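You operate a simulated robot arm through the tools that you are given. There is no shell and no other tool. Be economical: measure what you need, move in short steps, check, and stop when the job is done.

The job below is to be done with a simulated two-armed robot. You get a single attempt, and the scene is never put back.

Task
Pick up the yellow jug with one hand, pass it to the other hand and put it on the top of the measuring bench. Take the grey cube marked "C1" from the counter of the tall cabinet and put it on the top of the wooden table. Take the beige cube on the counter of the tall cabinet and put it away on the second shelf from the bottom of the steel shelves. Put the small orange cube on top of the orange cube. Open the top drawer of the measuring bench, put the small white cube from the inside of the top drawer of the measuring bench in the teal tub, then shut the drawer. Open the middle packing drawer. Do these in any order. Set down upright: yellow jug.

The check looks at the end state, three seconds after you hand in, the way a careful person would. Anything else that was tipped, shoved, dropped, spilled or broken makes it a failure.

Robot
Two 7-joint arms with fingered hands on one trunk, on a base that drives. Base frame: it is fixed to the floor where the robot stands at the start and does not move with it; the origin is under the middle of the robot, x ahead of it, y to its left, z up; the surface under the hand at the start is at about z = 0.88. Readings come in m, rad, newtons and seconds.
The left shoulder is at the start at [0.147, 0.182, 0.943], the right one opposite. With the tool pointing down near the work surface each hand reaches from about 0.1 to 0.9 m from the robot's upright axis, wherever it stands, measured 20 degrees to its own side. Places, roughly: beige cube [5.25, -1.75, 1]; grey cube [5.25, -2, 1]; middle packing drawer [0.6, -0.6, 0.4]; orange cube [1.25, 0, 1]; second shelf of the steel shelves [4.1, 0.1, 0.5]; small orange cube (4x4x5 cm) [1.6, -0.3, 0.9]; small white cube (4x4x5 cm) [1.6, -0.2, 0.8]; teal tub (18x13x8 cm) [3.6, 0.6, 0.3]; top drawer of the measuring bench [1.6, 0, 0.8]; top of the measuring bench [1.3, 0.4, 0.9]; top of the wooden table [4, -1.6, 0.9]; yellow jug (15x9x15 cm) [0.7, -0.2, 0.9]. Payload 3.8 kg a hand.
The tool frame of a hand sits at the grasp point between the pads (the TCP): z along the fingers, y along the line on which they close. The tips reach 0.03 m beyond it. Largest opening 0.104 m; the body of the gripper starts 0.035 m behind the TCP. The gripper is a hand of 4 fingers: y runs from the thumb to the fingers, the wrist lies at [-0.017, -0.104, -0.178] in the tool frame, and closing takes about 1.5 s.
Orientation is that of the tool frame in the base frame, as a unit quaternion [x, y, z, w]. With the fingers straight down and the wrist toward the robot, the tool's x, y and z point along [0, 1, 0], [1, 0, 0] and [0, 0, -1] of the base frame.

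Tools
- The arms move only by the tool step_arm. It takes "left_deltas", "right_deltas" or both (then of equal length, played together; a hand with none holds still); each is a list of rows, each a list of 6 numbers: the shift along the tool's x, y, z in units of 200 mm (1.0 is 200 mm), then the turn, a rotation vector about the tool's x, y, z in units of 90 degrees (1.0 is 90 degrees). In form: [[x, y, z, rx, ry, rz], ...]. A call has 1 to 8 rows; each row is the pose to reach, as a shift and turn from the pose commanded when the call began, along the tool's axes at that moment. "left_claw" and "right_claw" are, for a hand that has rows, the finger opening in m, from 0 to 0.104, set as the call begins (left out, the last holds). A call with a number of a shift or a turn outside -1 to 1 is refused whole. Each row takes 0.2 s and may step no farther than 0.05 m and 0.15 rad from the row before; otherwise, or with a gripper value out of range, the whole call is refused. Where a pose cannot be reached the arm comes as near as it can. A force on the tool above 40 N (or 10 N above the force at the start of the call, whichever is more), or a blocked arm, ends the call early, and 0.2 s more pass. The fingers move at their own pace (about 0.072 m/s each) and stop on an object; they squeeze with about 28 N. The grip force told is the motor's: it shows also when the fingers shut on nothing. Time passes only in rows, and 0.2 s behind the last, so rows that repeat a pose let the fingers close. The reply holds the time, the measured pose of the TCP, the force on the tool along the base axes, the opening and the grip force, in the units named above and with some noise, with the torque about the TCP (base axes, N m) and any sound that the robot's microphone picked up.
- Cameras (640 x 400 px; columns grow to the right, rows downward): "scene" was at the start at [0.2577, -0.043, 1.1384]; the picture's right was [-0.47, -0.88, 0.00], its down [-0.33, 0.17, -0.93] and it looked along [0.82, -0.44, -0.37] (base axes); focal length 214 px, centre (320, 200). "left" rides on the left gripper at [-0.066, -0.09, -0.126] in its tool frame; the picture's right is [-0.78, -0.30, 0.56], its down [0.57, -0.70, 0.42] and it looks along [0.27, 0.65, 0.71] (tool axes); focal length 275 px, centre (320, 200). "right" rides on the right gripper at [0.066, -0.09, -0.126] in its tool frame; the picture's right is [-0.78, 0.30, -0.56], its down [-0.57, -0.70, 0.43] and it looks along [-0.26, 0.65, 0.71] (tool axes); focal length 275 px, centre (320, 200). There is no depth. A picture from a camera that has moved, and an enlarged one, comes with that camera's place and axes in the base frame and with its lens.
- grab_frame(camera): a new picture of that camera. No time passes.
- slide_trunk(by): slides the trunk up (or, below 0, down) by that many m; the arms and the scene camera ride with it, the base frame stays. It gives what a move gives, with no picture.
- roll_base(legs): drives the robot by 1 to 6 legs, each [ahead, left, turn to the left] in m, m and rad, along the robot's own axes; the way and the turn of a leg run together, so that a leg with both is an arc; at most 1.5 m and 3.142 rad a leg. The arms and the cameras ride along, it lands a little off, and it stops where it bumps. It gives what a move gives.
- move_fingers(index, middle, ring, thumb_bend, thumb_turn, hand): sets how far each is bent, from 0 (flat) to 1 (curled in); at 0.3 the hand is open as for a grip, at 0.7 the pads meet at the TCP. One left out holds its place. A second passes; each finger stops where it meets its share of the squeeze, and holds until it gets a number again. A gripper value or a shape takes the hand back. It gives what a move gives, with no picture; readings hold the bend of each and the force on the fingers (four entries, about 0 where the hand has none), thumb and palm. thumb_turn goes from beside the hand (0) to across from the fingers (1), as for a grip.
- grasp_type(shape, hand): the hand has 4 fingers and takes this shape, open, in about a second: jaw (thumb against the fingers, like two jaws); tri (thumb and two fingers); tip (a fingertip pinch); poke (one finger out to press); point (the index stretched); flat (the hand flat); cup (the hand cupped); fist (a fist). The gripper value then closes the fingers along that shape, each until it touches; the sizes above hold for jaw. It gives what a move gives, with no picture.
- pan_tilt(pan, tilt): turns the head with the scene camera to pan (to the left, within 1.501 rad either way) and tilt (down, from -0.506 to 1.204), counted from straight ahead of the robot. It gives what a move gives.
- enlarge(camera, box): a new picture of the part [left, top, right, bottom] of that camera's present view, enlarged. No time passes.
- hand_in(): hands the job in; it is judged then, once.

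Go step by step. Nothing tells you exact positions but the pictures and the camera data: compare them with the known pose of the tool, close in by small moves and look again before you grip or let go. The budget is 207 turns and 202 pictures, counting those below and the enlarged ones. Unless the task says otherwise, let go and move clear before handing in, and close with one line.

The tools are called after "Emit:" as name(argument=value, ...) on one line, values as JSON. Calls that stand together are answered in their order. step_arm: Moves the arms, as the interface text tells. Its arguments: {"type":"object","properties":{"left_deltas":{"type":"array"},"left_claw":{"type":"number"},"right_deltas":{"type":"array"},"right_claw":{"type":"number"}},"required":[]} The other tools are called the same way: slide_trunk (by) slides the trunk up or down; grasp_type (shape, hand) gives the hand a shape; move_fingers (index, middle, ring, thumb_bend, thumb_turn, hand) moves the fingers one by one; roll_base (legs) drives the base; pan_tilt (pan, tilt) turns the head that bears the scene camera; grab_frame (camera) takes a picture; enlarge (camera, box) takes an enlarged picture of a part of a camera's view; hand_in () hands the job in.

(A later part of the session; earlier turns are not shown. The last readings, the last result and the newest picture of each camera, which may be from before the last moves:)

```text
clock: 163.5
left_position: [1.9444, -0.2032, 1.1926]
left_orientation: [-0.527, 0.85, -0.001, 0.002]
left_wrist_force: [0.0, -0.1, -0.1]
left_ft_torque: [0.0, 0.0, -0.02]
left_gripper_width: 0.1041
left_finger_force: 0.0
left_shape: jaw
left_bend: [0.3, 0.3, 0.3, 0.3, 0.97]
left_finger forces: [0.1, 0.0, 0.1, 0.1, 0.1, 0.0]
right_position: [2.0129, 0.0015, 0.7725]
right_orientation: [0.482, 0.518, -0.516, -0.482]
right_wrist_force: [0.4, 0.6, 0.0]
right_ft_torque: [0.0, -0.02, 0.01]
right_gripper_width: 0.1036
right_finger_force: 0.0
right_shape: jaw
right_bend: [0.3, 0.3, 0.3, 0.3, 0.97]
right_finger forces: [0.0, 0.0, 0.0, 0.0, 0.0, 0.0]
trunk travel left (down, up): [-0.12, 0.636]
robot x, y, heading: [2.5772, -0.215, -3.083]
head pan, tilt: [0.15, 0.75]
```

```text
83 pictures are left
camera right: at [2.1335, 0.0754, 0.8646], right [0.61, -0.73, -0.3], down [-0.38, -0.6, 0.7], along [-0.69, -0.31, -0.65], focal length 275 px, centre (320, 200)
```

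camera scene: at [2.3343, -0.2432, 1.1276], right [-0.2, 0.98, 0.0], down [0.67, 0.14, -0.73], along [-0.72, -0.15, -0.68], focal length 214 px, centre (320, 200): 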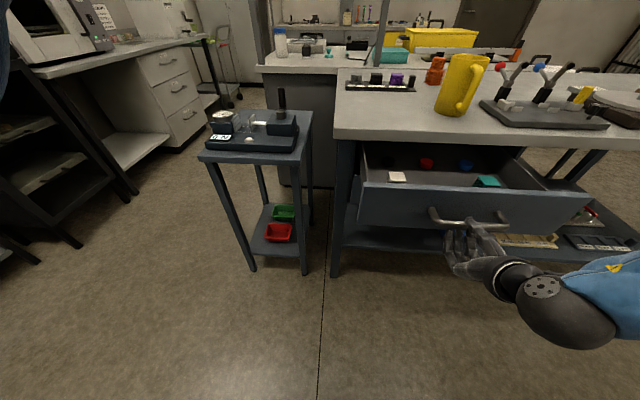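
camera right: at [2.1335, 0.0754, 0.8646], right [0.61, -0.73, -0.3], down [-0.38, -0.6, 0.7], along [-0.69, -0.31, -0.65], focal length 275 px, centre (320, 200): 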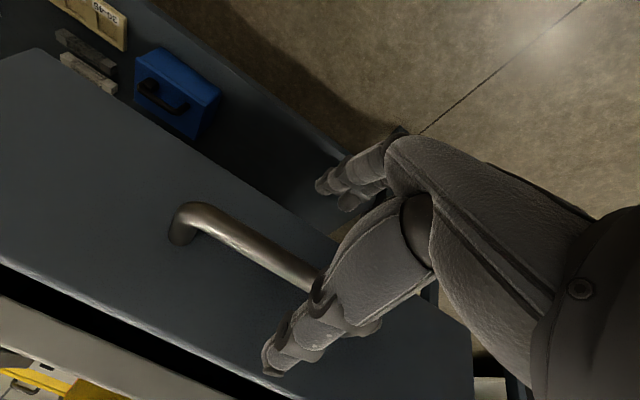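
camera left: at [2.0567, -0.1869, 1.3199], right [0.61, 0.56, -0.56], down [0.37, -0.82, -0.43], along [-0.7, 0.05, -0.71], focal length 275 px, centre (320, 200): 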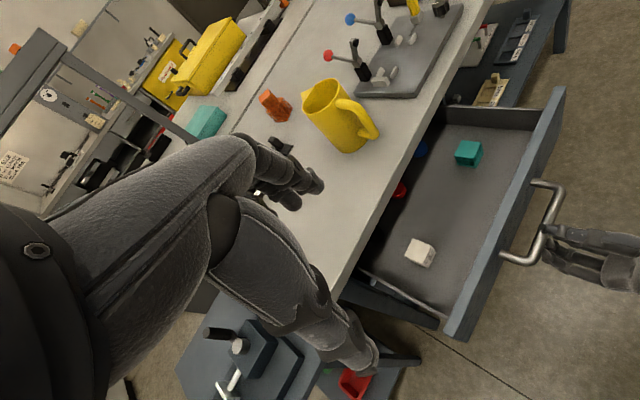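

The right hand is open around the bar. I'll back off 0.09 m, raise the right hand out of the way, and zoom on the cube.

Emit:
roll_base(legs=[[-0.09, 0, 0]])

Emit:
step_arm(right_deltas=[[0.1, -0.2, 0, 0, 0, 0], [0.25, -0.4, 0, 0, 0, 0], [0.4, -0.6, 0, 0, 0, 0], [0.6, -0.75, 0, 0, 0, 0], [0.8, -0.85, 0, 0, 0, 0], [0.95, -0.95, 0, 0, 0, 0]])

Emit:
step_arm(right_deltas=[[0, -0.24, 0, 0, 0, 0], [0, -0.48, 0, 0, 0, 0], [0, -0.72, 0, 0, 0, 0], [0.2, -0.8, 0, 0, 0, 0]], left_deltas=[[0, 0, 0, 0, 0, 0.095], [0, 0, 0, 0, 0, 0.19], [0, 0, 0, 0, 0, 0.285], [0, 0, 0, 0, 0, 0.38]])

Emit:
step_arm(left_deltas=[[0, 0, 0, 0, 0, 0.09], [0, 0, 0, 0, 0, 0.18], [0, 0, 0, 0, 0, 0.27], [0, 0, 0, 0, 0, 0.33]])

Emit:
roll_base(legs=[[0, -0.13, 0], [0.2, 0, 0]])

Emit:
grab_frame(camera="left")

Emit:
grab_frame(camera="scene")

```text
clock: 164.6
left_position: [2.0345, -0.1993, 1.1932]
left_orientation: [-0.526, 0.85, -0.001, 0.001]
left_wrist_force: [0.6, -0.1, 0.1]
left_ft_torque: [0.04, 0.04, 0.0]
left_gripper_width: 0.1036
left_finger_force: 0.0
left_shape: jaw
left_bend: [0.3, 0.3, 0.3, 0.3, 0.97]
left_finger forces: [0.1, 0.1, 0.1, 0.0, 0.0, 0.1]
right_position: [2.1026, 0.0056, 0.7741]
right_orientation: [-0.482, -0.517, 0.517, 0.483]
right_wrist_force: [0.8, -0.4, 0.6]
right_ft_torque: [0.01, -0.03, 0.02]
right_gripper_width: 0.1037
right_finger_force: 0.0
right_shape: jaw
right_bend: [0.3, 0.3, 0.3, 0.3, 0.97]
right_finger forces: [0.0, 0.0, 0.1, 0.0, 0.0, 0.0]
trunk travel left (down, up): [-0.12, 0.636]
robot x, y, heading: [2.6603, -0.2144, -3.086]
head pan, tilt: [0.15, 0.75]
```

```text
clock: 166.0
left_position: [2.0341, -0.1985, 1.1928]
left_orientation: [-0.526, 0.85, -0.001, 0.0]
left_wrist_force: [0.8, -0.2, 0.1]
left_ft_torque: [0.03, 0.0, 0.03]
left_gripper_width: 0.1039
left_finger_force: 0.1
left_shape: jaw
left_bend: [0.3, 0.3, 0.3, 0.3, 0.97]
left_finger forces: [0.1, 0.0, 0.1, 0.0, 0.0, 0.0]
right_position: [2.0894, 0.1974, 0.9631]
right_orientation: [-0.482, -0.517, 0.518, 0.482]
right_wrist_force: [0.2, 0.4, -0.5]
right_ft_torque: [0.02, 0.01, -0.02]
right_gripper_width: 0.1034
right_finger_force: 0.0
right_shape: jaw
right_bend: [0.3, 0.3, 0.3, 0.3, 0.97]
right_finger forces: [0.1, 0.0, 0.0, 0.0, 0.1, 0.0]
right hand out of reach, approached as far as the arm can: row 1, 2
trunk travel left (down, up): [-0.12, 0.636]
robot x, y, heading: [2.6614, -0.2168, -3.09]
head pan, tilt: [0.15, 0.75]
```

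```text
clock: 167.0
left_position: [2.0567, -0.1999, 1.1819]
left_orientation: [-0.251, 0.968, -0.001, 0.001]
left_wrist_force: [-0.2, 0.1, 0.0]
left_ft_torque: [0.01, 0.0, 0.01]
left_gripper_width: 0.1039
left_finger_force: 0.0
left_shape: jaw
left_bend: [0.3, 0.3, 0.3, 0.3, 0.97]
left_finger forces: [0.0, 0.1, 0.1, 0.0, 0.0, 0.1]
left hand out of reach, approached as far as the arm can: row 2, 3, 4
right_position: [2.0833, 0.2392, 1.124]
right_orientation: [0.483, 0.517, -0.517, -0.482]
right_wrist_force: [0.5, -0.1, -0.2]
right_ft_torque: [0.01, -0.02, 0.01]
right_gripper_width: 0.1041
right_finger_force: 0.1
right_shape: jaw
right_bend: [0.3, 0.3, 0.3, 0.3, 0.97]
right_finger forces: [0.0, 0.0, 0.0, 0.1, 0.0, 0.1]
trunk travel left (down, up): [-0.12, 0.636]
robot x, y, heading: [2.667, -0.2119, -3.091]
head pan, tilt: [0.15, 0.75]
```

```text
clock: 168.0
left_position: [2.09, -0.2054, 1.1656]
left_orientation: [0.004, 1.0, -0.001, 0.0]
left_wrist_force: [-0.4, 0.4, -0.4]
left_ft_torque: [-0.04, 0.01, 0.01]
left_gripper_width: 0.104
left_finger_force: 0.1
left_shape: jaw
left_bend: [0.3, 0.3, 0.3, 0.3, 0.97]
left_finger forces: [0.0, 0.0, 0.1, 0.1, 0.1, 0.0]
left hand out of reach, approached as far as the arm can: row 1, 2, 3, 4
right_position: [2.0848, 0.2392, 1.1234]
right_orientation: [0.483, 0.517, -0.517, -0.483]
right_wrist_force: [0.6, -0.2, -0.2]
right_ft_torque: [0.04, 0.01, 0.02]
right_gripper_width: 0.1041
right_finger_force: 0.1
right_shape: jaw
right_bend: [0.3, 0.3, 0.3, 0.3, 0.97]
right_finger forces: [0.0, 0.0, 0.1, 0.0, 0.1, 0.0]
trunk travel left (down, up): [-0.12, 0.636]
robot x, y, heading: [2.6669, -0.2115, -3.092]
head pan, tilt: [0.15, 0.75]
```

```text
clock: 170.5
left_position: [1.885, -0.0895, 1.1635]
left_orientation: [0.0, 1.0, 0.0, 0.002]
left_wrist_force: [-1.1, 0.5, -0.1]
left_ft_torque: [0.01, 0.01, -0.01]
left_gripper_width: 0.1039
left_finger_force: 0.0
left_shape: jaw
left_bend: [0.3, 0.3, 0.3, 0.3, 0.97]
left_finger forces: [0.0, 0.1, 0.0, 0.1, 0.0, 0.1]
right_position: [1.8777, 0.3552, 1.1248]
right_orientation: [0.481, 0.519, -0.518, -0.481]
right_wrist_force: [-0.4, -0.5, 0.0]
right_ft_torque: [-0.04, -0.01, -0.02]
right_gripper_width: 0.1043
right_finger_force: 0.0
right_shape: jaw
right_bend: [0.3, 0.3, 0.3, 0.3, 0.97]
right_finger forces: [0.1, 0.0, 0.1, 0.1, 0.1, 0.0]
trunk travel left (down, up): [-0.12, 0.636]
robot x, y, heading: [2.4598, -0.0951, -3.089]
head pan, tilt: [0.15, 0.75]
```

```text
82 pictures are left
camera left: at [1.9496, -0.1806, 1.2909], right [0.78, -0.3, -0.55], down [-0.57, -0.7, -0.43], along [-0.26, 0.65, -0.71], focal length 275 px, centre (320, 200)
```

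left: 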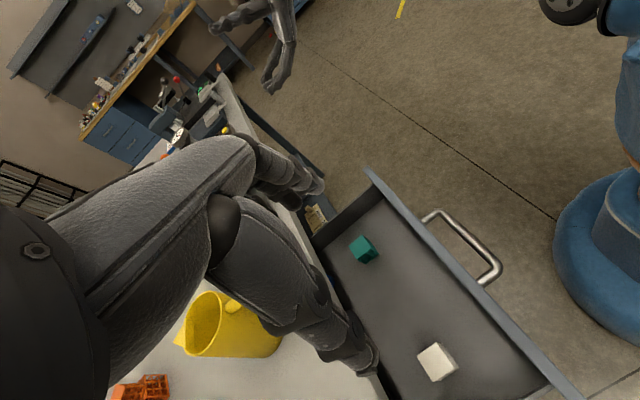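

```text
81 pictures are left
camera scene: at [2.2163, -0.1179, 1.1265], right [-0.2, 0.98, 0.0], down [0.67, 0.14, -0.73], along [-0.71, -0.15, -0.68], focal length 214 px, centre (320, 200)
```

scene: 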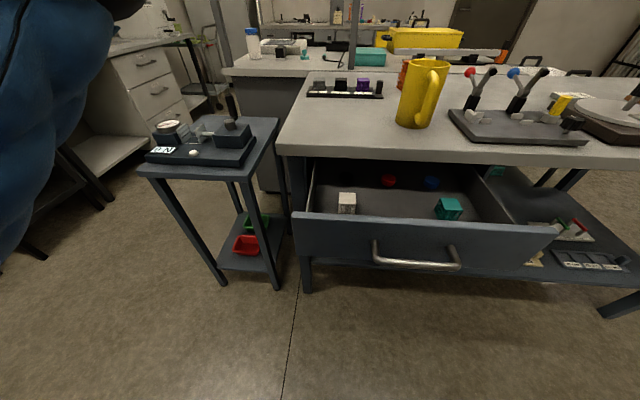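

The white cube is at (1.846, -0.132), its top at z≈0.787, nearly square to the hand. I'll move above it and descend to 10 cm over it.

Emit:
step_arm(left_deltas=[[0.09, -0.1, 0.1, 0, 0, 0], [0.185, -0.21, 0.25, 0, 0, 0], [0.185, -0.21, 0.5, 0, 0, 0], [0.185, -0.21, 0.75, 0, 0, 0], [0.185, -0.21, 1.0, 0, 0, 0]])

Emit:
step_arm(left_deltas=[[0, 0, 0.2, 0, 0, 0], [0, 0, 0.4, 0, 0, 0], [0, 0, 0.4, 0, 0, 0]])

Emit:
grab_frame(camera="left")

Emit:
enlarge(camera="scene", box=[260, 100, 480, 280])

```text
clock: 171.7
left_position: [1.7882, -0.1168, 1.0065]
left_orientation: [0.0, 1.0, 0.0, 0.002]
left_wrist_force: [-0.6, 0.8, 0.2]
left_ft_torque: [-0.03, -0.02, 0.01]
left_gripper_width: 0.1039
left_finger_force: 0.2
left_shape: jaw
left_bend: [0.3, 0.3, 0.3, 0.3, 0.97]
left_finger forces: [0.1, 0.1, 0.0, 0.0, 0.0, 0.0]
left hand out of reach, approached as far as the arm can: row 2, 3, 4, 5
right_position: [1.8769, 0.354, 1.1235]
right_orientation: [0.481, 0.519, -0.518, -0.481]
right_wrist_force: [-0.9, 0.5, -0.1]
right_ft_torque: [0.01, 0.01, -0.01]
right_gripper_width: 0.1039
right_finger_force: 0.0
right_shape: jaw
right_bend: [0.3, 0.3, 0.3, 0.3, 0.97]
right_finger forces: [0.0, 0.0, 0.1, 0.1, 0.0, 0.1]
trunk travel left (down, up): [-0.12, 0.636]
robot x, y, heading: [2.4615, -0.0958, -3.087]
head pan, tilt: [0.15, 0.75]
```

```text
clock: 172.5
left_position: [1.7676, -0.1128, 0.9335]
left_orientation: [0.0, 1.0, 0.0, 0.001]
left_wrist_force: [0.1, 0.2, -0.5]
left_ft_torque: [0.01, 0.0, -0.02]
left_gripper_width: 0.1039
left_finger_force: 0.0
left_shape: jaw
left_bend: [0.3, 0.3, 0.3, 0.3, 0.97]
left_finger forces: [0.1, 0.1, 0.0, 0.0, 0.0, 0.0]
left hand out of reach, approached as far as the arm can: row 1, 2, 3
right_position: [1.8779, 0.3557, 1.1238]
right_orientation: [0.481, 0.518, -0.518, -0.481]
right_wrist_force: [-0.7, -0.8, -0.1]
right_ft_torque: [-0.03, -0.01, -0.02]
right_gripper_width: 0.1038
right_finger_force: 0.2
right_shape: jaw
right_bend: [0.3, 0.3, 0.3, 0.3, 0.97]
right_finger forces: [0.0, 0.0, 0.0, 0.1, 0.0, 0.1]
trunk travel left (down, up): [-0.12, 0.636]
robot x, y, heading: [2.4625, -0.0934, -3.085]
head pan, tilt: [0.15, 0.75]
```

```text
80 pictures are left
camera left: at [1.8314, -0.2025, 1.0604], right [0.78, -0.3, -0.56], down [-0.57, -0.7, -0.43], along [-0.26, 0.65, -0.71], focal length 275 px, centre (320, 200)
```

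left: 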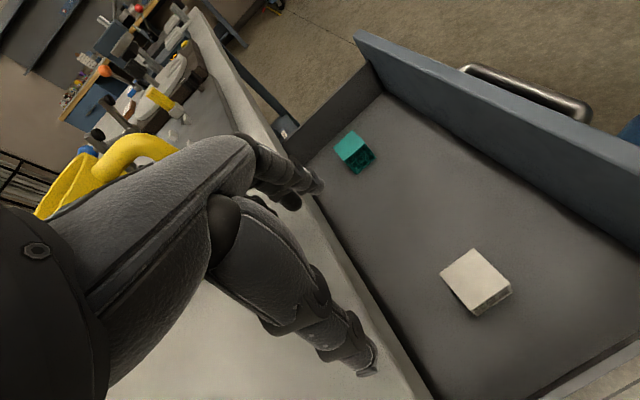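

```text
2.22 times, centred on (370, 190) of scene
camera zoom: at [2.2174, -0.1179, 1.1269], right [-0.2, 0.98, 0.0], down [0.67, 0.14, -0.73], along [-0.72, -0.15, -0.68], focal length 477 px, centre (209, 222)
```

zoom: 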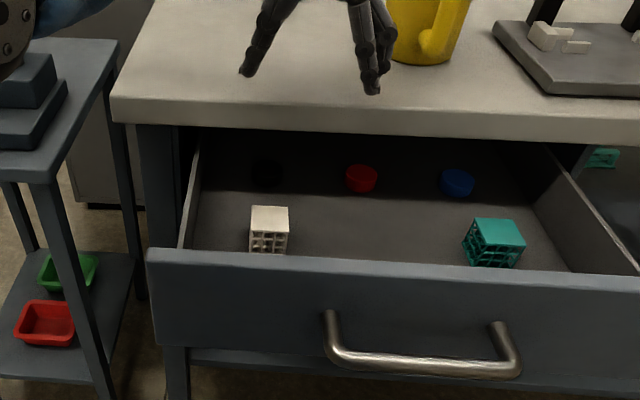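

This sideways hand orientation limits the arm here, so I'll go back to the wrist-toward-robot orientation with a narrower opening. First I raise and pull back, rotating.

Emit:
step_arm(left_deltas=[[0, 0, -0.2, 0, 0, 0], [-0.1, 0, -0.4, 0, 0, 0], [-0.3, 0, -0.6, 0, 0, -0.09], [-0.5, 0, -0.8, 0, 0, -0.18], [-0.6, 0, -0.9, 0, 0, -0.27], [-0.6, 0, -1.0, 0, 0, -0.36], [-0.6, 0, -1.0, 0, 0, -0.45], [-0.6, 0, -1.0, 0, 0, -0.54]], left_claw=0.075)

Emit:
step_arm(left_deltas=[[0, 0, 0, 0, 0, -0.09], [0, 0, 0, 0, 0, -0.18], [0, 0, 0, 0, 0, -0.27], [0, 0, 0, 0, 0, -0.36], [0, 0, 0, 0, 0, -0.41], [0, 0, 0, 0, 0, -0.41]])

```text
refused: row 3 steps farther than a row can; nothing moved
```

```text
clock: 173.9
left_position: [1.709, -0.0992, 0.9491]
left_orientation: [-0.317, 0.948, -0.001, 0.002]
left_wrist_force: [0.5, -0.4, 0.0]
left_ft_torque: [-0.01, 0.02, 0.03]
left_gripper_width: 0.1038
left_finger_force: 0.1
left_shape: jaw
left_bend: [0.3, 0.3, 0.3, 0.3, 0.97]
left_finger forces: [0.1, 0.1, 0.0, 0.0, 0.0, 0.1]
left hand out of reach, approached as far as the arm can: row 1, 2, 3, 4, 5, 6
right_position: [1.8785, 0.3544, 1.1247]
right_orientation: [0.481, 0.518, -0.518, -0.481]
right_wrist_force: [-0.1, -0.2, -0.3]
right_ft_torque: [-0.02, -0.02, -0.02]
right_gripper_width: 0.104
right_finger_force: 0.0
right_shape: jaw
right_bend: [0.3, 0.3, 0.3, 0.3, 0.97]
right_finger forces: [0.0, 0.0, 0.0, 0.0, 0.1, 0.0]
trunk travel left (down, up): [-0.12, 0.636]
robot x, y, heading: [2.4567, -0.0901, -3.086]
head pan, tilt: [0.15, 0.75]
```

That call was only half accepted and the hand stayed low near the jug. I'll check that nothing was touched before moving.

Emit:
enlarge(camera="scene", box=[260, 30, 520, 200])

```text
2.35 times, centred on (390, 115) of scene
camera zoom: at [2.2172, -0.118, 1.1268], right [-0.2, 0.98, 0.0], down [0.67, 0.14, -0.73], along [-0.72, -0.15, -0.68], focal length 505 px, centre (155, 400)
```

zoom: 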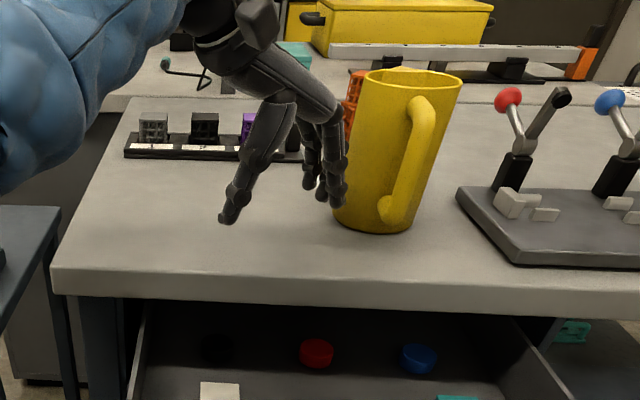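

The jug is untouched and upright. I'll slide away from it (-y) while rising, then go back toward the robot and finish the rotation.

Emit:
step_arm(left_deltas=[[0.06, -0.08, -0.05, 0, 0, 0], [0.12, -0.16, -0.2, 0, 0, 0], [0.12, -0.16, -0.42, 0, 0, 0], [0.12, -0.16, -0.64, 0, 0, 0], [0.0, -0.26, -0.8, 0, 0, 0], [-0.15, -0.38, -0.9, 0, 0, 0], [-0.3, -0.5, -0.95, 0, 0, 0]], left_claw=0.075)

Emit:
step_arm(left_deltas=[[0, 0, 0, 0, 0, -0.09], [0, 0, 0, 0, 0, -0.18], [0, 0, 0, 0, 0, -0.27], [0, 0, 0, 0, 0, -0.36], [0, 0, 0, 0, 0, -0.45], [0, 0, 0, 0, 0, -0.54], [0, 0, 0, 0, 0, -0.58]])

```text
clock: 175.5
left_position: [1.8005, -0.1389, 1.1508]
left_orientation: [-0.317, 0.948, -0.001, 0.003]
left_wrist_force: [0.3, 0.3, -0.1]
left_ft_torque: [0.0, -0.03, 0.02]
left_gripper_width: 0.075
left_finger_force: 0.1
left_shape: jaw
left_bend: [0.27, 0.36, 0.33, 0.55, 0.98]
left_finger forces: [0.1, 0.0, 0.1, 0.0, 0.0, 0.1]
left hand out of reach, approached as far as the arm can: row 2, 3, 4, 5, 6, 7
right_position: [1.8775, 0.3549, 1.123]
right_orientation: [0.48, 0.52, -0.518, -0.481]
right_wrist_force: [-0.4, 0.4, -0.1]
right_ft_torque: [0.01, 0.0, 0.0]
right_gripper_width: 0.1041
right_finger_force: 0.1
right_shape: jaw
right_bend: [0.3, 0.3, 0.3, 0.3, 0.97]
right_finger forces: [0.0, 0.0, 0.0, 0.1, 0.0, 0.0]
trunk travel left (down, up): [-0.12, 0.636]
robot x, y, heading: [2.4611, -0.0934, -3.087]
head pan, tilt: [0.15, 0.75]
```

```text
clock: 177.1
left_position: [1.7907, -0.1103, 1.1591]
left_orientation: [-0.702, 0.712, -0.002, 0.001]
left_wrist_force: [-0.6, -0.9, -0.4]
left_ft_torque: [-0.04, -0.06, 0.0]
left_gripper_width: 0.0751
left_finger_force: 0.0
left_shape: jaw
left_bend: [0.27, 0.36, 0.33, 0.55, 0.99]
left_finger forces: [0.0, 0.1, 0.0, 0.0, 0.0, 0.0]
left hand out of reach, approached as far as the arm can: row 1, 2, 3, 4, 5, 6, 7
right_position: [1.8772, 0.355, 1.1222]
right_orientation: [0.481, 0.519, -0.518, -0.481]
right_wrist_force: [-0.2, -0.4, 0.0]
right_ft_torque: [-0.02, 0.0, 0.0]
right_gripper_width: 0.1042
right_finger_force: 0.0
right_shape: jaw
right_bend: [0.3, 0.3, 0.3, 0.3, 0.97]
right_finger forces: [0.1, 0.0, 0.0, 0.1, 0.0, 0.1]
trunk travel left (down, up): [-0.12, 0.636]
robot x, y, heading: [2.4556, -0.0938, -3.084]
head pan, tilt: [0.15, 0.75]
```

The hand is now wrist-toward-robot. I'll move over the cube and descend to hover height.

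Emit:
step_arm(left_deltas=[[0.05, -0.15, 0.1, 0, 0, 0], [0.11, -0.29, 0.25, 0, 0, 0], [0.11, -0.29, 0.5, 0, 0, 0], [0.11, -0.29, 0.75, 0, 0, 0], [0.11, -0.29, 1.0, 0, 0, 0]])

Emit:
step_arm(left_deltas=[[0, 0, 0.15, 0, 0, 0], [0, 0, 0.3, 0, 0, 0], [0, 0, 0.3, 0, 0, 0]])

Emit:
grab_frame(camera="left")

Emit:
enlarge(camera="scene", box=[260, 100, 480, 280])

```text
clock: 178.3
left_position: [1.7151, -0.0976, 1.0398]
left_orientation: [-0.698, 0.716, 0.003, 0.015]
left_wrist_force: [-1.7, -4.3, 1.2]
left_ft_torque: [0.23, -0.11, 0.01]
left_gripper_width: 0.0754
left_finger_force: 0.0
left_shape: jaw
left_bend: [0.27, 0.36, 0.33, 0.55, 0.99]
left_finger forces: [0.0, 0.1, 0.0, 0.0, 0.0, 0.1]
left hand out of reach, approached as far as the arm can: row 1, 2, 3, 4, 5
right_position: [1.874, 0.3561, 1.1194]
right_orientation: [0.483, 0.52, -0.516, -0.48]
right_wrist_force: [-0.2, 0.5, -0.7]
right_ft_torque: [-0.02, 0.02, 0.02]
right_gripper_width: 0.1039
right_finger_force: 0.0
right_shape: jaw
right_bend: [0.3, 0.3, 0.3, 0.3, 0.97]
right_finger forces: [0.0, 0.0, 0.1, 0.1, 0.0, 0.0]
trunk travel left (down, up): [-0.12, 0.636]
robot x, y, heading: [2.4603, -0.0913, -3.085]
head pan, tilt: [0.15, 0.75]
```

```text
clock: 179.1
left_position: [1.6933, -0.0988, 0.995]
left_orientation: [-0.701, 0.714, 0.004, -0.002]
left_wrist_force: [-0.5, -0.6, 0.1]
left_ft_torque: [-0.03, -0.01, -0.01]
left_gripper_width: 0.075
left_finger_force: 0.1
left_shape: jaw
left_bend: [0.27, 0.36, 0.33, 0.55, 0.99]
left_finger forces: [0.1, 0.0, 0.1, 0.0, 0.0, 0.1]
left hand out of reach, approached as far as the arm can: row 1, 2, 3
right_position: [1.8774, 0.3544, 1.1253]
right_orientation: [0.481, 0.518, -0.518, -0.482]
right_wrist_force: [-0.1, -0.3, 0.7]
right_ft_torque: [-0.01, 0.0, -0.02]
right_gripper_width: 0.1039
right_finger_force: 0.1
right_shape: jaw
right_bend: [0.3, 0.3, 0.3, 0.3, 0.97]
right_finger forces: [0.0, 0.0, 0.0, 0.1, 0.0, 0.0]
trunk travel left (down, up): [-0.12, 0.636]
robot x, y, heading: [2.4583, -0.0935, -3.087]
head pan, tilt: [0.15, 0.75]
```

```text
77 pictures are left
camera left: at [1.7849, -0.0356, 1.1201], right [0.31, 0.77, -0.56], down [0.69, -0.58, -0.43], along [-0.66, -0.25, -0.71], focal length 275 px, centre (320, 200)
```

left: 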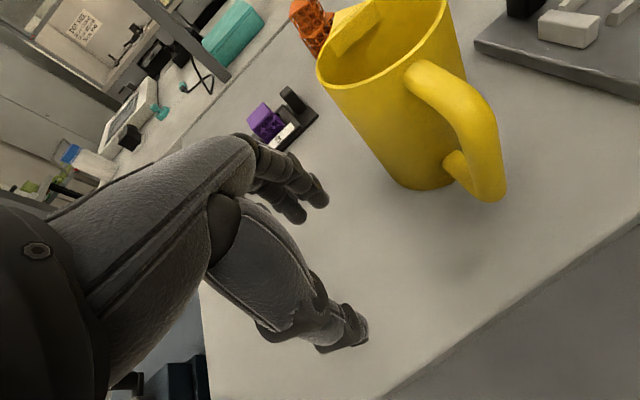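

```text
2.22 times, centred on (370, 190) of scene
camera zoom: at [2.2171, -0.119, 1.1268], right [-0.21, 0.98, 0.0], down [0.67, 0.14, -0.73], along [-0.72, -0.15, -0.68], focal length 477 px, centre (209, 222)
```

zoom: 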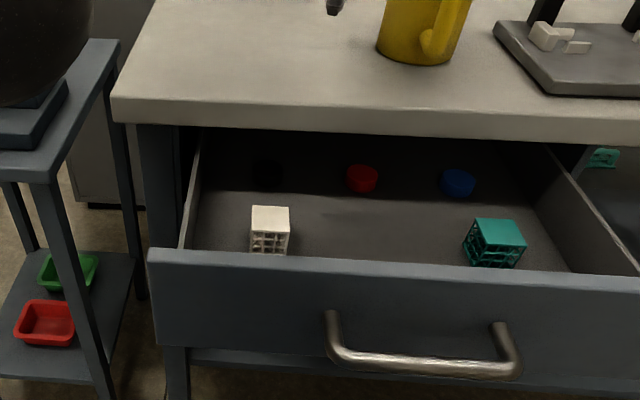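

The left arm has drifted into an awkward elbow branch and keeps getting pushed outward. I'll lift it clear, swing it out to the left side, and try descending from there.

Emit:
step_arm(left_deltas=[[0.05, -0.05, -0.2, 0, 0, 0], [0.1, -0.1, -0.4, 0, 0, 0], [0.2, -0.25, -0.55, 0, 0, 0], [0.35, -0.4, -0.65, 0, 0, 0], [0.5, -0.55, -0.75, 0, 0, 0], [0.65, -0.7, -0.8, 0, 0, 0], [0.8, -0.85, -0.8, 0, 0, 0], [1.0, -0.95, -0.8, 0, 0, 0]])

Emit:
step_arm(left_deltas=[[0.2, 0, 0, 0, 0, 0], [0.4, 0, 0, 0, 0, 0], [0.6, 0, 0, 0, 0, 0], [0.7, -0.2, 0.05, 0, 0, 0], [0.75, -0.3, 0.2, 0, 0, 0], [0.75, -0.3, 0.4, 0, 0, 0]])

Emit:
step_arm(left_deltas=[[0, 0, 0.2, 0, 0, 0], [0, 0, 0.4, 0, 0, 0], [0, 0, 0.6, 0, 0, 0], [0, 0, 0.8, 0, 0, 0]])

Emit:
pan_tilt(pan=0.4, tilt=0.6)

Emit:
grab_frame(camera="scene")

```text
clock: 180.9
left_position: [1.8979, -0.3027, 1.1381]
left_orientation: [-0.701, 0.713, -0.001, 0.001]
left_wrist_force: [-0.2, 0.2, 0.2]
left_ft_torque: [-0.02, 0.01, -0.01]
left_gripper_width: 0.0751
left_finger_force: 0.0
left_shape: jaw
left_bend: [0.27, 0.36, 0.33, 0.55, 0.98]
left_finger forces: [0.1, 0.0, 0.1, 0.0, 0.1, 0.0]
right_position: [1.878, 0.3542, 1.1244]
right_orientation: [0.481, 0.518, -0.518, -0.482]
right_wrist_force: [-0.4, -0.7, -0.4]
right_ft_torque: [-0.01, 0.05, -0.01]
right_gripper_width: 0.1037
right_finger_force: 0.1
right_shape: jaw
right_bend: [0.3, 0.3, 0.3, 0.3, 0.97]
right_finger forces: [0.1, 0.1, 0.0, 0.0, 0.0, 0.0]
trunk travel left (down, up): [-0.12, 0.636]
robot x, y, heading: [2.4659, -0.0958, -3.085]
head pan, tilt: [0.15, 0.75]
```

```text
clock: 182.3
left_position: [1.9553, -0.4515, 1.0552]
left_orientation: [-0.702, 0.713, -0.001, 0.0]
left_wrist_force: [0.4, 0.3, -0.4]
left_ft_torque: [-0.01, 0.03, 0.0]
left_gripper_width: 0.075
left_finger_force: 0.0
left_shape: jaw
left_bend: [0.27, 0.36, 0.33, 0.55, 0.98]
left_finger forces: [0.1, 0.1, 0.1, 0.0, 0.0, 0.0]
right_position: [1.8768, 0.356, 1.1233]
right_orientation: [0.481, 0.519, -0.517, -0.482]
right_wrist_force: [1.1, 0.4, -0.5]
right_ft_torque: [0.02, 0.0, -0.02]
right_gripper_width: 0.1037
right_finger_force: 0.0
right_shape: jaw
right_bend: [0.3, 0.3, 0.3, 0.3, 0.97]
right_finger forces: [0.1, 0.1, 0.0, 0.0, 0.0, 0.0]
trunk travel left (down, up): [-0.12, 0.636]
robot x, y, heading: [2.4615, -0.0942, -3.082]
head pan, tilt: [0.15, 0.75]
```

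```text
clock: 183.3
left_position: [1.9571, -0.4529, 0.8963]
left_orientation: [-0.702, 0.712, -0.001, 0.001]
left_wrist_force: [-0.2, -0.6, -0.1]
left_ft_torque: [-0.01, 0.01, 0.0]
left_gripper_width: 0.0752
left_finger_force: 0.0
left_shape: jaw
left_bend: [0.27, 0.36, 0.33, 0.55, 0.98]
left_finger forces: [0.1, 0.0, 0.1, 0.1, 0.0, 0.0]
right_position: [1.8787, 0.3549, 1.123]
right_orientation: [0.48, 0.519, -0.518, -0.481]
right_wrist_force: [0.5, 0.3, 0.4]
right_ft_torque: [0.02, 0.0, -0.04]
right_gripper_width: 0.104
right_finger_force: 0.1
right_shape: jaw
right_bend: [0.3, 0.3, 0.3, 0.3, 0.97]
right_finger forces: [0.1, 0.0, 0.0, 0.1, 0.1, 0.0]
trunk travel left (down, up): [-0.12, 0.636]
robot x, y, heading: [2.4626, -0.0939, -3.089]
head pan, tilt: [0.15, 0.75]
```

```text
clock: 184.1
left_position: [1.9584, -0.4531, 0.8977]
left_orientation: [-0.701, 0.713, 0.0, 0.001]
left_wrist_force: [-0.2, 0.4, -0.5]
left_ft_torque: [-0.01, -0.03, -0.02]
left_gripper_width: 0.0752
left_finger_force: 0.1
left_shape: jaw
left_bend: [0.27, 0.36, 0.33, 0.55, 0.98]
left_finger forces: [0.1, 0.0, 0.1, 0.1, 0.2, 0.0]
right_position: [1.878, 0.3543, 1.1251]
right_orientation: [-0.481, -0.518, 0.518, 0.481]
right_wrist_force: [0.4, 0.7, 0.4]
right_ft_torque: [0.0, 0.02, 0.01]
right_gripper_width: 0.1039
right_finger_force: 0.0
right_shape: jaw
right_bend: [0.3, 0.3, 0.3, 0.3, 0.97]
right_finger forces: [0.0, 0.0, 0.0, 0.1, 0.1, 0.0]
trunk travel left (down, up): [-0.12, 0.636]
robot x, y, heading: [2.4601, -0.0904, -3.092]
head pan, tilt: [0.4, 0.6]
```

```text
75 pictures are left
camera scene: at [2.219, -0.1399, 1.1397], right [-0.44, 0.9, 0.0], down [0.51, 0.25, -0.82], along [-0.74, -0.36, -0.57], focal length 214 px, centre (320, 200)
```

scene: 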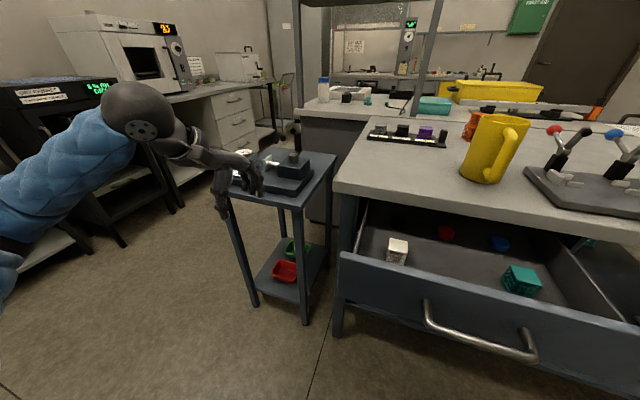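

At the side the left arm works well. I'll keep that arm posture and use the base to bring the hand over the cube: raise a little, tuck the right arm, strafe right, then forward.

Emit:
step_arm(left_deltas=[[-0.15, 0, -0.1, 0, 0, 0], [-0.3, 0, -0.2, 0, 0, 0], [-0.45, 0, -0.25, 0, 0, 0], [-0.45, 0, -0.25, 0, 0, 0]], right_deltas=[[0, -0.2, -0.1, 0, 0, 0], [0, -0.4, -0.2, 0, 0, 0], [0, -0.55, -0.35, 0, 0, 0], [0, -0.6, -0.5, 0, 0, 0]])

Emit:
roll_base(legs=[[0, -0.22, 0], [0.1, 0, 0]])

Emit:
grab_frame(camera="left")

Emit:
grab_frame(camera="scene")

```text
clock: 185.1
left_position: [1.9557, -0.3629, 0.9501]
left_orientation: [-0.702, 0.712, -0.001, 0.001]
left_wrist_force: [-0.2, -0.4, -0.4]
left_ft_torque: [0.02, 0.02, 0.01]
left_gripper_width: 0.0752
left_finger_force: 0.1
left_shape: jaw
left_bend: [0.27, 0.36, 0.33, 0.55, 0.98]
left_finger forces: [0.0, 0.0, 0.1, 0.0, 0.0, 0.1]
right_position: [1.9801, 0.3657, 1.2458]
right_orientation: [0.481, 0.519, -0.517, -0.482]
right_wrist_force: [-0.4, 0.3, -0.7]
right_ft_torque: [0.02, -0.04, -0.02]
right_gripper_width: 0.1039
right_finger_force: 0.2
right_shape: jaw
right_bend: [0.3, 0.3, 0.3, 0.3, 0.97]
right_finger forces: [0.0, 0.1, 0.0, 0.1, 0.1, 0.1]
trunk travel left (down, up): [-0.12, 0.636]
robot x, y, heading: [2.4625, -0.0915, -3.086]
head pan, tilt: [0.4, 0.6]
```

```text
clock: 187.5
left_position: [1.8404, -0.1485, 0.9483]
left_orientation: [-0.701, 0.713, -0.001, 0.001]
left_wrist_force: [-0.2, 0.2, 0.0]
left_ft_torque: [0.0, -0.02, -0.01]
left_gripper_width: 0.0748
left_finger_force: 0.1
left_shape: jaw
left_bend: [0.27, 0.36, 0.33, 0.55, 0.98]
left_finger forces: [0.1, 0.0, 0.0, 0.0, 0.1, 0.0]
right_position: [1.8648, 0.5787, 1.2461]
right_orientation: [0.482, 0.518, -0.517, -0.482]
right_wrist_force: [-1.1, -0.3, -0.9]
right_ft_torque: [0.03, 0.04, 0.01]
right_gripper_width: 0.104
right_finger_force: 0.1
right_shape: jaw
right_bend: [0.3, 0.3, 0.3, 0.3, 0.97]
right_finger forces: [0.1, 0.1, 0.1, 0.1, 0.0, 0.0]
trunk travel left (down, up): [-0.12, 0.636]
robot x, y, heading: [2.3465, 0.1243, -3.089]
head pan, tilt: [0.4, 0.6]
```

```text
74 pictures are left
camera left: at [1.9308, -0.0846, 1.0759], right [0.31, 0.77, -0.56], down [0.69, -0.58, -0.42], along [-0.65, -0.25, -0.72], focal length 275 px, centre (320, 200)
```

left: 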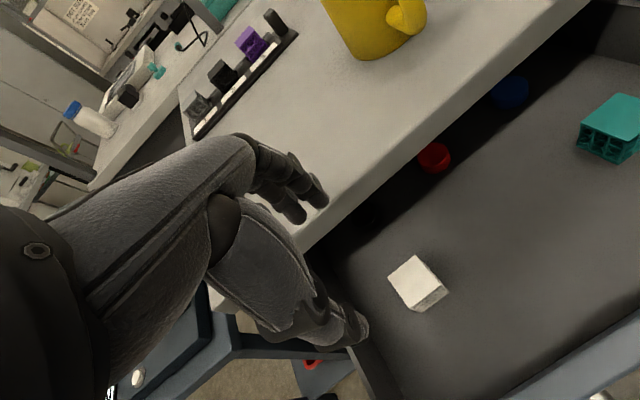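

```text
73 pictures are left
camera scene: at [2.1045, 0.0748, 1.1394], right [-0.44, 0.9, 0.0], down [0.51, 0.25, -0.82], along [-0.74, -0.36, -0.57], focal length 214 px, centre (320, 200)
```

scene: 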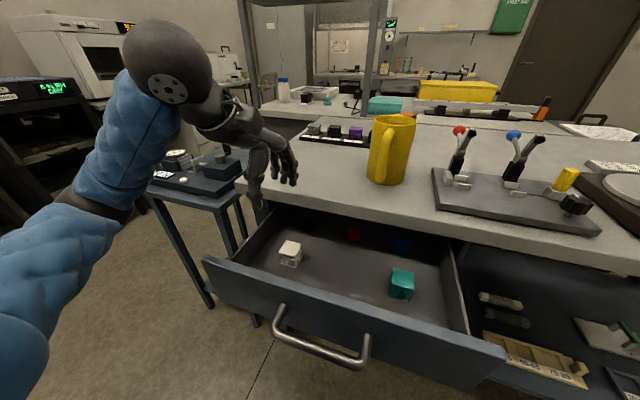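

The cube top is at (1.838, -0.131). I'll bias the grasp 1 cm toward the robot to clear the bench edge, and descend partway.

Emit:
step_arm(left_deltas=[[-0.045, -0.03, 0.1, 0, 0, 0], [-0.0875, -0.05, 0.25, 0, 0, 0], [-0.0875, -0.05, 0.45, 0, 0, 0]], left_claw=0.08)

Emit:
grab_frame(camera="left")

Emit:
enlarge(camera="scene", box=[190, 100, 410, 280])

```text
clock: 188.3
left_position: [1.8549, -0.1309, 0.8621]
left_orientation: [-0.701, 0.713, 0.0, 0.0]
left_wrist_force: [-0.8, -0.2, -0.2]
left_ft_torque: [-0.02, 0.03, 0.02]
left_gripper_width: 0.0795
left_finger_force: 0.1
left_shape: jaw
left_bend: [0.27, 0.35, 0.32, 0.5, 0.98]
left_finger forces: [0.0, 0.0, 0.1, 0.0, 0.1, 0.0]
right_position: [1.8656, 0.5787, 1.2459]
right_orientation: [0.481, 0.519, -0.517, -0.482]
right_wrist_force: [-0.8, 0.5, -0.9]
right_ft_torque: [-0.01, -0.01, -0.01]
right_gripper_width: 0.1037
right_finger_force: 0.1
right_shape: jaw
right_bend: [0.3, 0.3, 0.3, 0.3, 0.97]
right_finger forces: [0.1, 0.0, 0.0, 0.0, 0.0, 0.1]
trunk travel left (down, up): [-0.12, 0.636]
robot x, y, heading: [2.3474, 0.122, -3.088]
head pan, tilt: [0.4, 0.6]
```

```text
72 pictures are left
camera left: at [1.9445, -0.0665, 0.9884], right [0.31, 0.77, -0.56], down [0.69, -0.58, -0.42], along [-0.65, -0.25, -0.71], focal length 275 px, centre (320, 200)
```

left: 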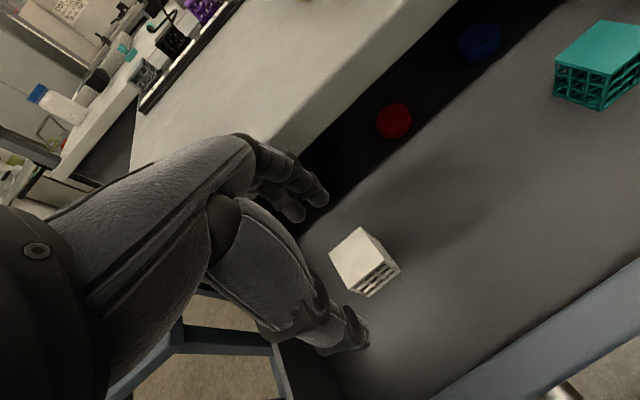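

```text
2.22 times, centred on (300, 190) of scene
camera zoom: at [2.1055, 0.0746, 1.1396], right [-0.44, 0.9, 0.0], down [0.51, 0.25, -0.82], along [-0.74, -0.36, -0.57], focal length 477 px, centre (364, 222)
```

zoom: 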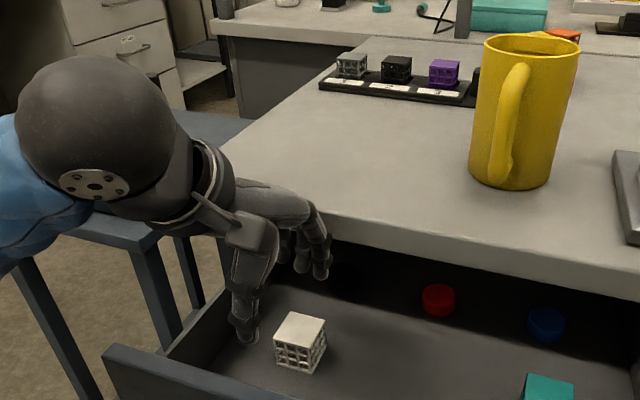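

The cube centre is about (1.840, -0.123). I'll shift 9 mm and descend to grasp height, then close.

Emit:
step_arm(left_deltas=[[-0.045, 0.025, 0.1, 0, 0, 0], [-0.045, 0.025, 0.22, 0, 0, 0], [-0.045, 0.025, 0.34, 0, 0, 0], [-0.045, 0.025, 0.42, 0, 0, 0]])

Emit:
grab_frame(camera="left")

```text
clock: 189.3
left_position: [1.8468, -0.1223, 0.7777]
left_orientation: [-0.701, 0.713, 0.0, 0.001]
left_wrist_force: [-0.6, 0.1, -0.6]
left_ft_torque: [-0.03, 0.0, -0.01]
left_gripper_width: 0.0798
left_finger_force: 0.1
left_shape: jaw
left_bend: [0.27, 0.35, 0.32, 0.5, 0.98]
left_finger forces: [0.1, 0.1, 0.0, 0.1, 0.0, 0.1]
right_position: [1.8658, 0.5794, 1.245]
right_orientation: [0.482, 0.518, -0.517, -0.482]
right_wrist_force: [0.1, -0.1, -0.1]
right_ft_torque: [-0.01, -0.03, -0.01]
right_gripper_width: 0.1041
right_finger_force: 0.0
right_shape: jaw
right_bend: [0.3, 0.3, 0.3, 0.3, 0.97]
right_finger forces: [0.1, 0.1, 0.1, 0.0, 0.0, 0.0]
trunk travel left (down, up): [-0.12, 0.636]
robot x, y, heading: [2.3458, 0.1255, -3.083]
head pan, tilt: [0.4, 0.6]
```

```text
70 pictures are left
camera left: at [1.9376, -0.0591, 0.9038], right [0.31, 0.77, -0.56], down [0.69, -0.59, -0.42], along [-0.65, -0.25, -0.71], focal length 275 px, centre (320, 200)
```

left: 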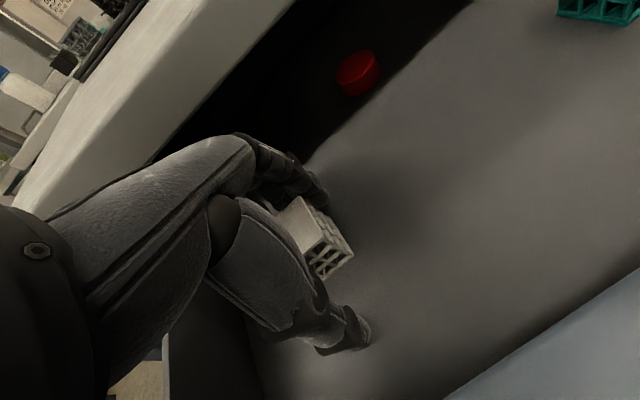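

Cube is between thumb and fingers; close and lift.

Emit:
step_arm(left_deltas=[[0, 0, 0, 0, 0, 0], [0, 0, 0, 0, 0, 0], [0, 0, 0, 0, 0, 0], [0, 0, 0, 0, 0, 0], [0, 0, 0, 0, 0, 0], [0, 0, 0, 0, 0, 0], [0, 0, 0, 0, 0, 0]], left_claw=0.0)

Emit:
step_arm(left_deltas=[[0, -0.02, -0.1, 0, 0, 0], [0, -0.03, -0.3, 0, 0, 0], [0, -0.03, -0.5, 0, 0, 0], [0, -0.03, -0.7, 0, 0, 0], [0, -0.03, -0.9, 0, 0, 0]])

Emit:
grab_frame(camera="left")

```text
clock: 190.9
left_position: [1.8474, -0.1227, 0.7772]
left_orientation: [-0.701, 0.713, 0.0, 0.0]
left_wrist_force: [-0.4, 0.2, -0.1]
left_ft_torque: [0.0, 0.0, -0.02]
left_gripper_width: 0.0339
left_finger_force: 27.8
left_shape: jaw
left_bend: [0.74, 0.53, 0.52, 0.73, 1.0]
left_finger forces: [12.0, 8.1, 3.4, 0.0, 25.2, 0.1]
right_position: [1.8663, 0.5796, 1.2442]
right_orientation: [0.482, 0.518, -0.517, -0.482]
right_wrist_force: [0.6, 0.1, 0.4]
right_ft_torque: [-0.04, -0.01, 0.01]
right_gripper_width: 0.1038
right_finger_force: 0.1
right_shape: jaw
right_bend: [0.3, 0.3, 0.3, 0.3, 0.97]
right_finger forces: [0.0, 0.1, 0.1, 0.0, 0.0, 0.0]
trunk travel left (down, up): [-0.12, 0.636]
robot x, y, heading: [2.3438, 0.1203, -3.095]
head pan, tilt: [0.4, 0.6]
```

```text
clock: 192.1
left_position: [1.8513, -0.1259, 0.9542]
left_orientation: [-0.701, 0.713, 0.0, 0.001]
left_wrist_force: [0.2, 0.0, 0.1]
left_ft_torque: [0.01, 0.0, 0.0]
left_gripper_width: 0.0303
left_finger_force: 27.8
left_shape: jaw
left_bend: [0.75, 0.51, 0.53, 0.77, 0.99]
left_finger forces: [8.0, 13.2, 4.7, 0.0, 19.9, 0.0]
right_position: [1.8673, 0.5801, 1.2457]
right_orientation: [-0.482, -0.518, 0.518, 0.481]
right_wrist_force: [-0.2, -0.2, -0.6]
right_ft_torque: [-0.01, -0.01, -0.02]
right_gripper_width: 0.104
right_finger_force: 0.1
right_shape: jaw
right_bend: [0.3, 0.3, 0.3, 0.3, 0.97]
right_finger forces: [0.0, 0.0, 0.0, 0.0, 0.0, 0.0]
trunk travel left (down, up): [-0.12, 0.636]
robot x, y, heading: [2.3472, 0.1249, -3.088]
head pan, tilt: [0.4, 0.6]
```

```text
69 pictures are left
camera left: at [1.9412, -0.0621, 1.0808], right [0.31, 0.77, -0.56], down [0.69, -0.58, -0.42], along [-0.65, -0.25, -0.71], focal length 275 px, centre (320, 200)
```

left: 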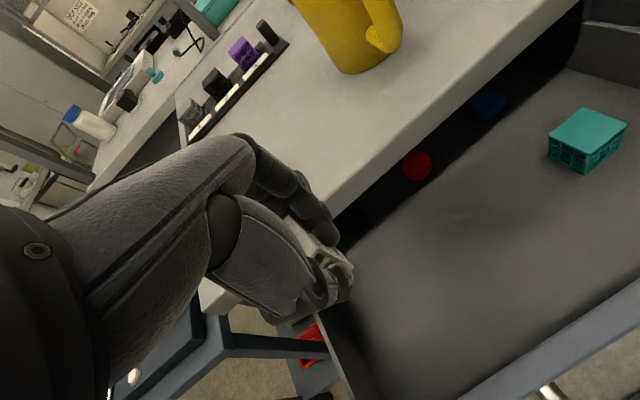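

The white cube is lifted. Before carrying it I'll close the drawer: raise the left hand, back off, make a right fist and line it up with the drawer front beside the handle.

Emit:
step_arm(left_deltas=[[0, 0, -0.2, 0, 0, 0], [0, 0, -0.4, 0, 0, 0], [0, 0, -0.6, 0, 0, 0]])

Emit:
roll_base(legs=[[-0.45, 0, 0], [0, 0.2, 0]])

Emit:
grasp_type(hand="right", shape="fist")

Emit:
step_arm(right_deltas=[[-0.1, 0.2, 0, 0, 0, 0], [-0.2, 0.42, 0, 0, 0, 0], [-0.3, 0.64, 0, 0, 0, 0], [-0.4, 0.85, 0, 0, 0, 0], [-0.5, 1.0, 0, 0, 0, 0]])

Emit:
step_arm(right_deltas=[[-0.1, 0.2, 0, 0, 0, 0], [-0.2, 0.42, 0, 0, 0, 0], [-0.3, 0.64, 0, 0, 0, 0], [-0.4, 0.85, 0, 0, 0, 0], [-0.5, 1.0, 0, 0, 0, 0]])

Emit:
pan_tilt(pan=-0.1, tilt=0.6)

Emit:
grab_frame(camera="scene")

```text
clock: 192.9
left_position: [1.8541, -0.1209, 1.0775]
left_orientation: [-0.701, 0.713, -0.001, 0.001]
left_wrist_force: [0.2, 0.3, 0.6]
left_ft_torque: [0.03, 0.0, 0.01]
left_gripper_width: 0.0302
left_finger_force: 28.4
left_shape: jaw
left_bend: [0.75, 0.51, 0.53, 0.77, 0.99]
left_finger forces: [7.9, 13.2, 4.5, 0.0, 19.8, 0.1]
right_position: [1.8667, 0.5797, 1.246]
right_orientation: [-0.482, -0.517, 0.517, 0.482]
right_wrist_force: [-0.6, 0.8, 0.2]
right_ft_torque: [-0.02, 0.0, 0.0]
right_gripper_width: 0.1041
right_finger_force: 0.0
right_shape: jaw
right_bend: [0.3, 0.3, 0.3, 0.3, 0.97]
right_finger forces: [0.0, 0.0, 0.0, 0.1, 0.0, 0.1]
trunk travel left (down, up): [-0.12, 0.636]
robot x, y, heading: [2.345, 0.1261, -3.087]
head pan, tilt: [0.4, 0.6]
```

```text
clock: 196.8
left_position: [2.3246, -0.2952, 1.0754]
left_orientation: [-0.703, 0.711, -0.001, 0.001]
left_wrist_force: [-0.1, -0.1, -0.4]
left_ft_torque: [0.02, 0.02, -0.04]
left_gripper_width: 0.0303
left_finger_force: 27.8
left_shape: jaw
left_bend: [0.75, 0.51, 0.53, 0.77, 0.99]
left_finger forces: [7.9, 13.2, 4.5, 0.0, 19.9, 0.0]
right_position: [2.3326, 0.4039, 1.2456]
right_orientation: [0.48, 0.52, -0.518, -0.481]
right_wrist_force: [0.3, -0.1, 0.4]
right_ft_torque: [-0.04, -0.01, -0.02]
right_gripper_width: 0.1042
right_finger_force: 0.0
right_shape: jaw
right_bend: [0.3, 0.3, 0.3, 0.3, 0.97]
right_finger forces: [0.0, 0.0, 0.1, 0.0, 0.0, 0.0]
trunk travel left (down, up): [-0.12, 0.636]
robot x, y, heading: [2.8151, -0.051, -3.082]
head pan, tilt: [0.4, 0.6]
```

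```text
clock: 197.7
left_position: [2.324, -0.2947, 1.0775]
left_orientation: [-0.703, 0.711, 0.0, 0.0]
left_wrist_force: [-1.2, -1.0, -1.0]
left_ft_torque: [-0.03, -0.02, -0.02]
left_gripper_width: 0.03
left_finger_force: 28.6
left_shape: jaw
left_bend: [0.75, 0.51, 0.53, 0.77, 0.99]
left_finger forces: [7.8, 13.1, 4.6, 0.1, 19.9, 0.0]
right_position: [2.3326, 0.4049, 1.246]
right_orientation: [0.48, 0.519, -0.519, -0.48]
right_wrist_force: [0.1, 0.2, 0.9]
right_ft_torque: [0.0, -0.02, -0.01]
right_gripper_width: 0.0001
right_finger_force: 0.0
right_shape: fist
right_bend: [1.0, 1.0, 1.0, 0.84, 0.84]
right_finger forces: [0.0, 0.0, 0.0, 0.1, 0.0, 0.0]
trunk travel left (down, up): [-0.12, 0.636]
robot x, y, heading: [2.8159, -0.0518, -3.079]
head pan, tilt: [0.4, 0.6]
```

```text
clock: 198.9
left_position: [2.3242, -0.2949, 1.0761]
left_orientation: [-0.702, 0.712, 0.0, 0.001]
left_wrist_force: [0.3, 0.4, -0.8]
left_ft_torque: [0.0, 0.01, -0.01]
left_gripper_width: 0.0305
left_finger_force: 28.4
left_shape: jaw
left_bend: [0.75, 0.51, 0.53, 0.77, 0.99]
left_finger forces: [7.9, 13.1, 4.4, 0.0, 19.9, 0.1]
right_position: [2.3423, 0.3054, 1.0457]
right_orientation: [-0.48, -0.519, 0.519, 0.48]
right_wrist_force: [-0.1, 1.3, 0.5]
right_ft_torque: [0.02, -0.02, 0.04]
right_gripper_width: 0.0002
right_finger_force: 0.0
right_shape: fist
right_bend: [1.0, 1.0, 1.0, 0.84, 0.84]
right_finger forces: [0.0, 0.0, 0.0, 0.0, 0.1, 0.0]
trunk travel left (down, up): [-0.12, 0.636]
robot x, y, heading: [2.8158, -0.0539, -3.079]
head pan, tilt: [0.4, 0.6]
```

```text
clock: 200.1
left_position: [2.3234, -0.296, 1.0747]
left_orientation: [-0.703, 0.711, -0.001, 0.002]
left_wrist_force: [0.2, -0.1, 0.2]
left_ft_torque: [0.02, 0.03, 0.0]
left_gripper_width: 0.03
left_finger_force: 27.6
left_shape: jaw
left_bend: [0.75, 0.51, 0.53, 0.77, 0.99]
left_finger forces: [7.8, 13.0, 4.5, 0.0, 19.9, 0.1]
right_position: [2.2344, 0.2113, 0.8508]
right_orientation: [-0.478, -0.519, 0.521, 0.481]
right_wrist_force: [0.2, -0.4, -3.9]
right_ft_torque: [0.02, 0.37, -0.02]
right_gripper_width: 0.0002
right_finger_force: 0.0
right_shape: fist
right_bend: [1.0, 1.0, 1.0, 0.84, 0.84]
right_finger forces: [0.0, 0.1, 0.0, 0.0, 0.0, 0.0]
right hand out of reach, approached as far as the arm can: row 1, 2, 3, 4, 5
trunk travel left (down, up): [-0.12, 0.636]
robot x, y, heading: [2.8135, -0.0511, -3.082]
head pan, tilt: [0.4, 0.6]
```

```text
clock: 201.1
left_position: [2.3239, -0.2958, 1.0772]
left_orientation: [-0.703, 0.711, -0.001, 0.001]
left_wrist_force: [-0.6, 0.8, -1.3]
left_ft_torque: [0.03, -0.04, -0.01]
left_gripper_width: 0.0301
left_finger_force: 28.0
left_shape: jaw
left_bend: [0.75, 0.51, 0.53, 0.77, 0.99]
left_finger forces: [7.9, 13.3, 4.6, 0.0, 20.0, 0.0]
right_position: [2.2327, 0.2133, 0.8594]
right_orientation: [-0.475, -0.514, 0.524, 0.485]
right_wrist_force: [0.3, 0.0, -0.5]
right_ft_torque: [0.02, 0.02, 0.04]
right_gripper_width: 0.0001
right_finger_force: 0.1
right_shape: fist
right_bend: [1.0, 1.0, 1.0, 0.84, 0.84]
right_finger forces: [0.0, 0.0, 0.0, 0.0, 0.0, 0.0]
trunk travel left (down, up): [-0.12, 0.636]
robot x, y, heading: [2.8154, -0.0515, -3.083]
head pan, tilt: [-0.099, 0.6]
```

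```text
68 pictures are left
camera scene: at [2.5655, -0.0556, 1.1397], right [0.04, 1.0, 0.0], down [0.56, -0.02, -0.82], along [-0.82, 0.03, -0.57], focal length 214 px, centre (320, 200)
```

scene: 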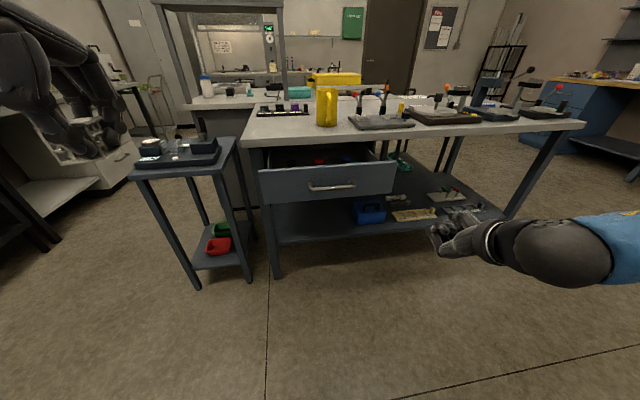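

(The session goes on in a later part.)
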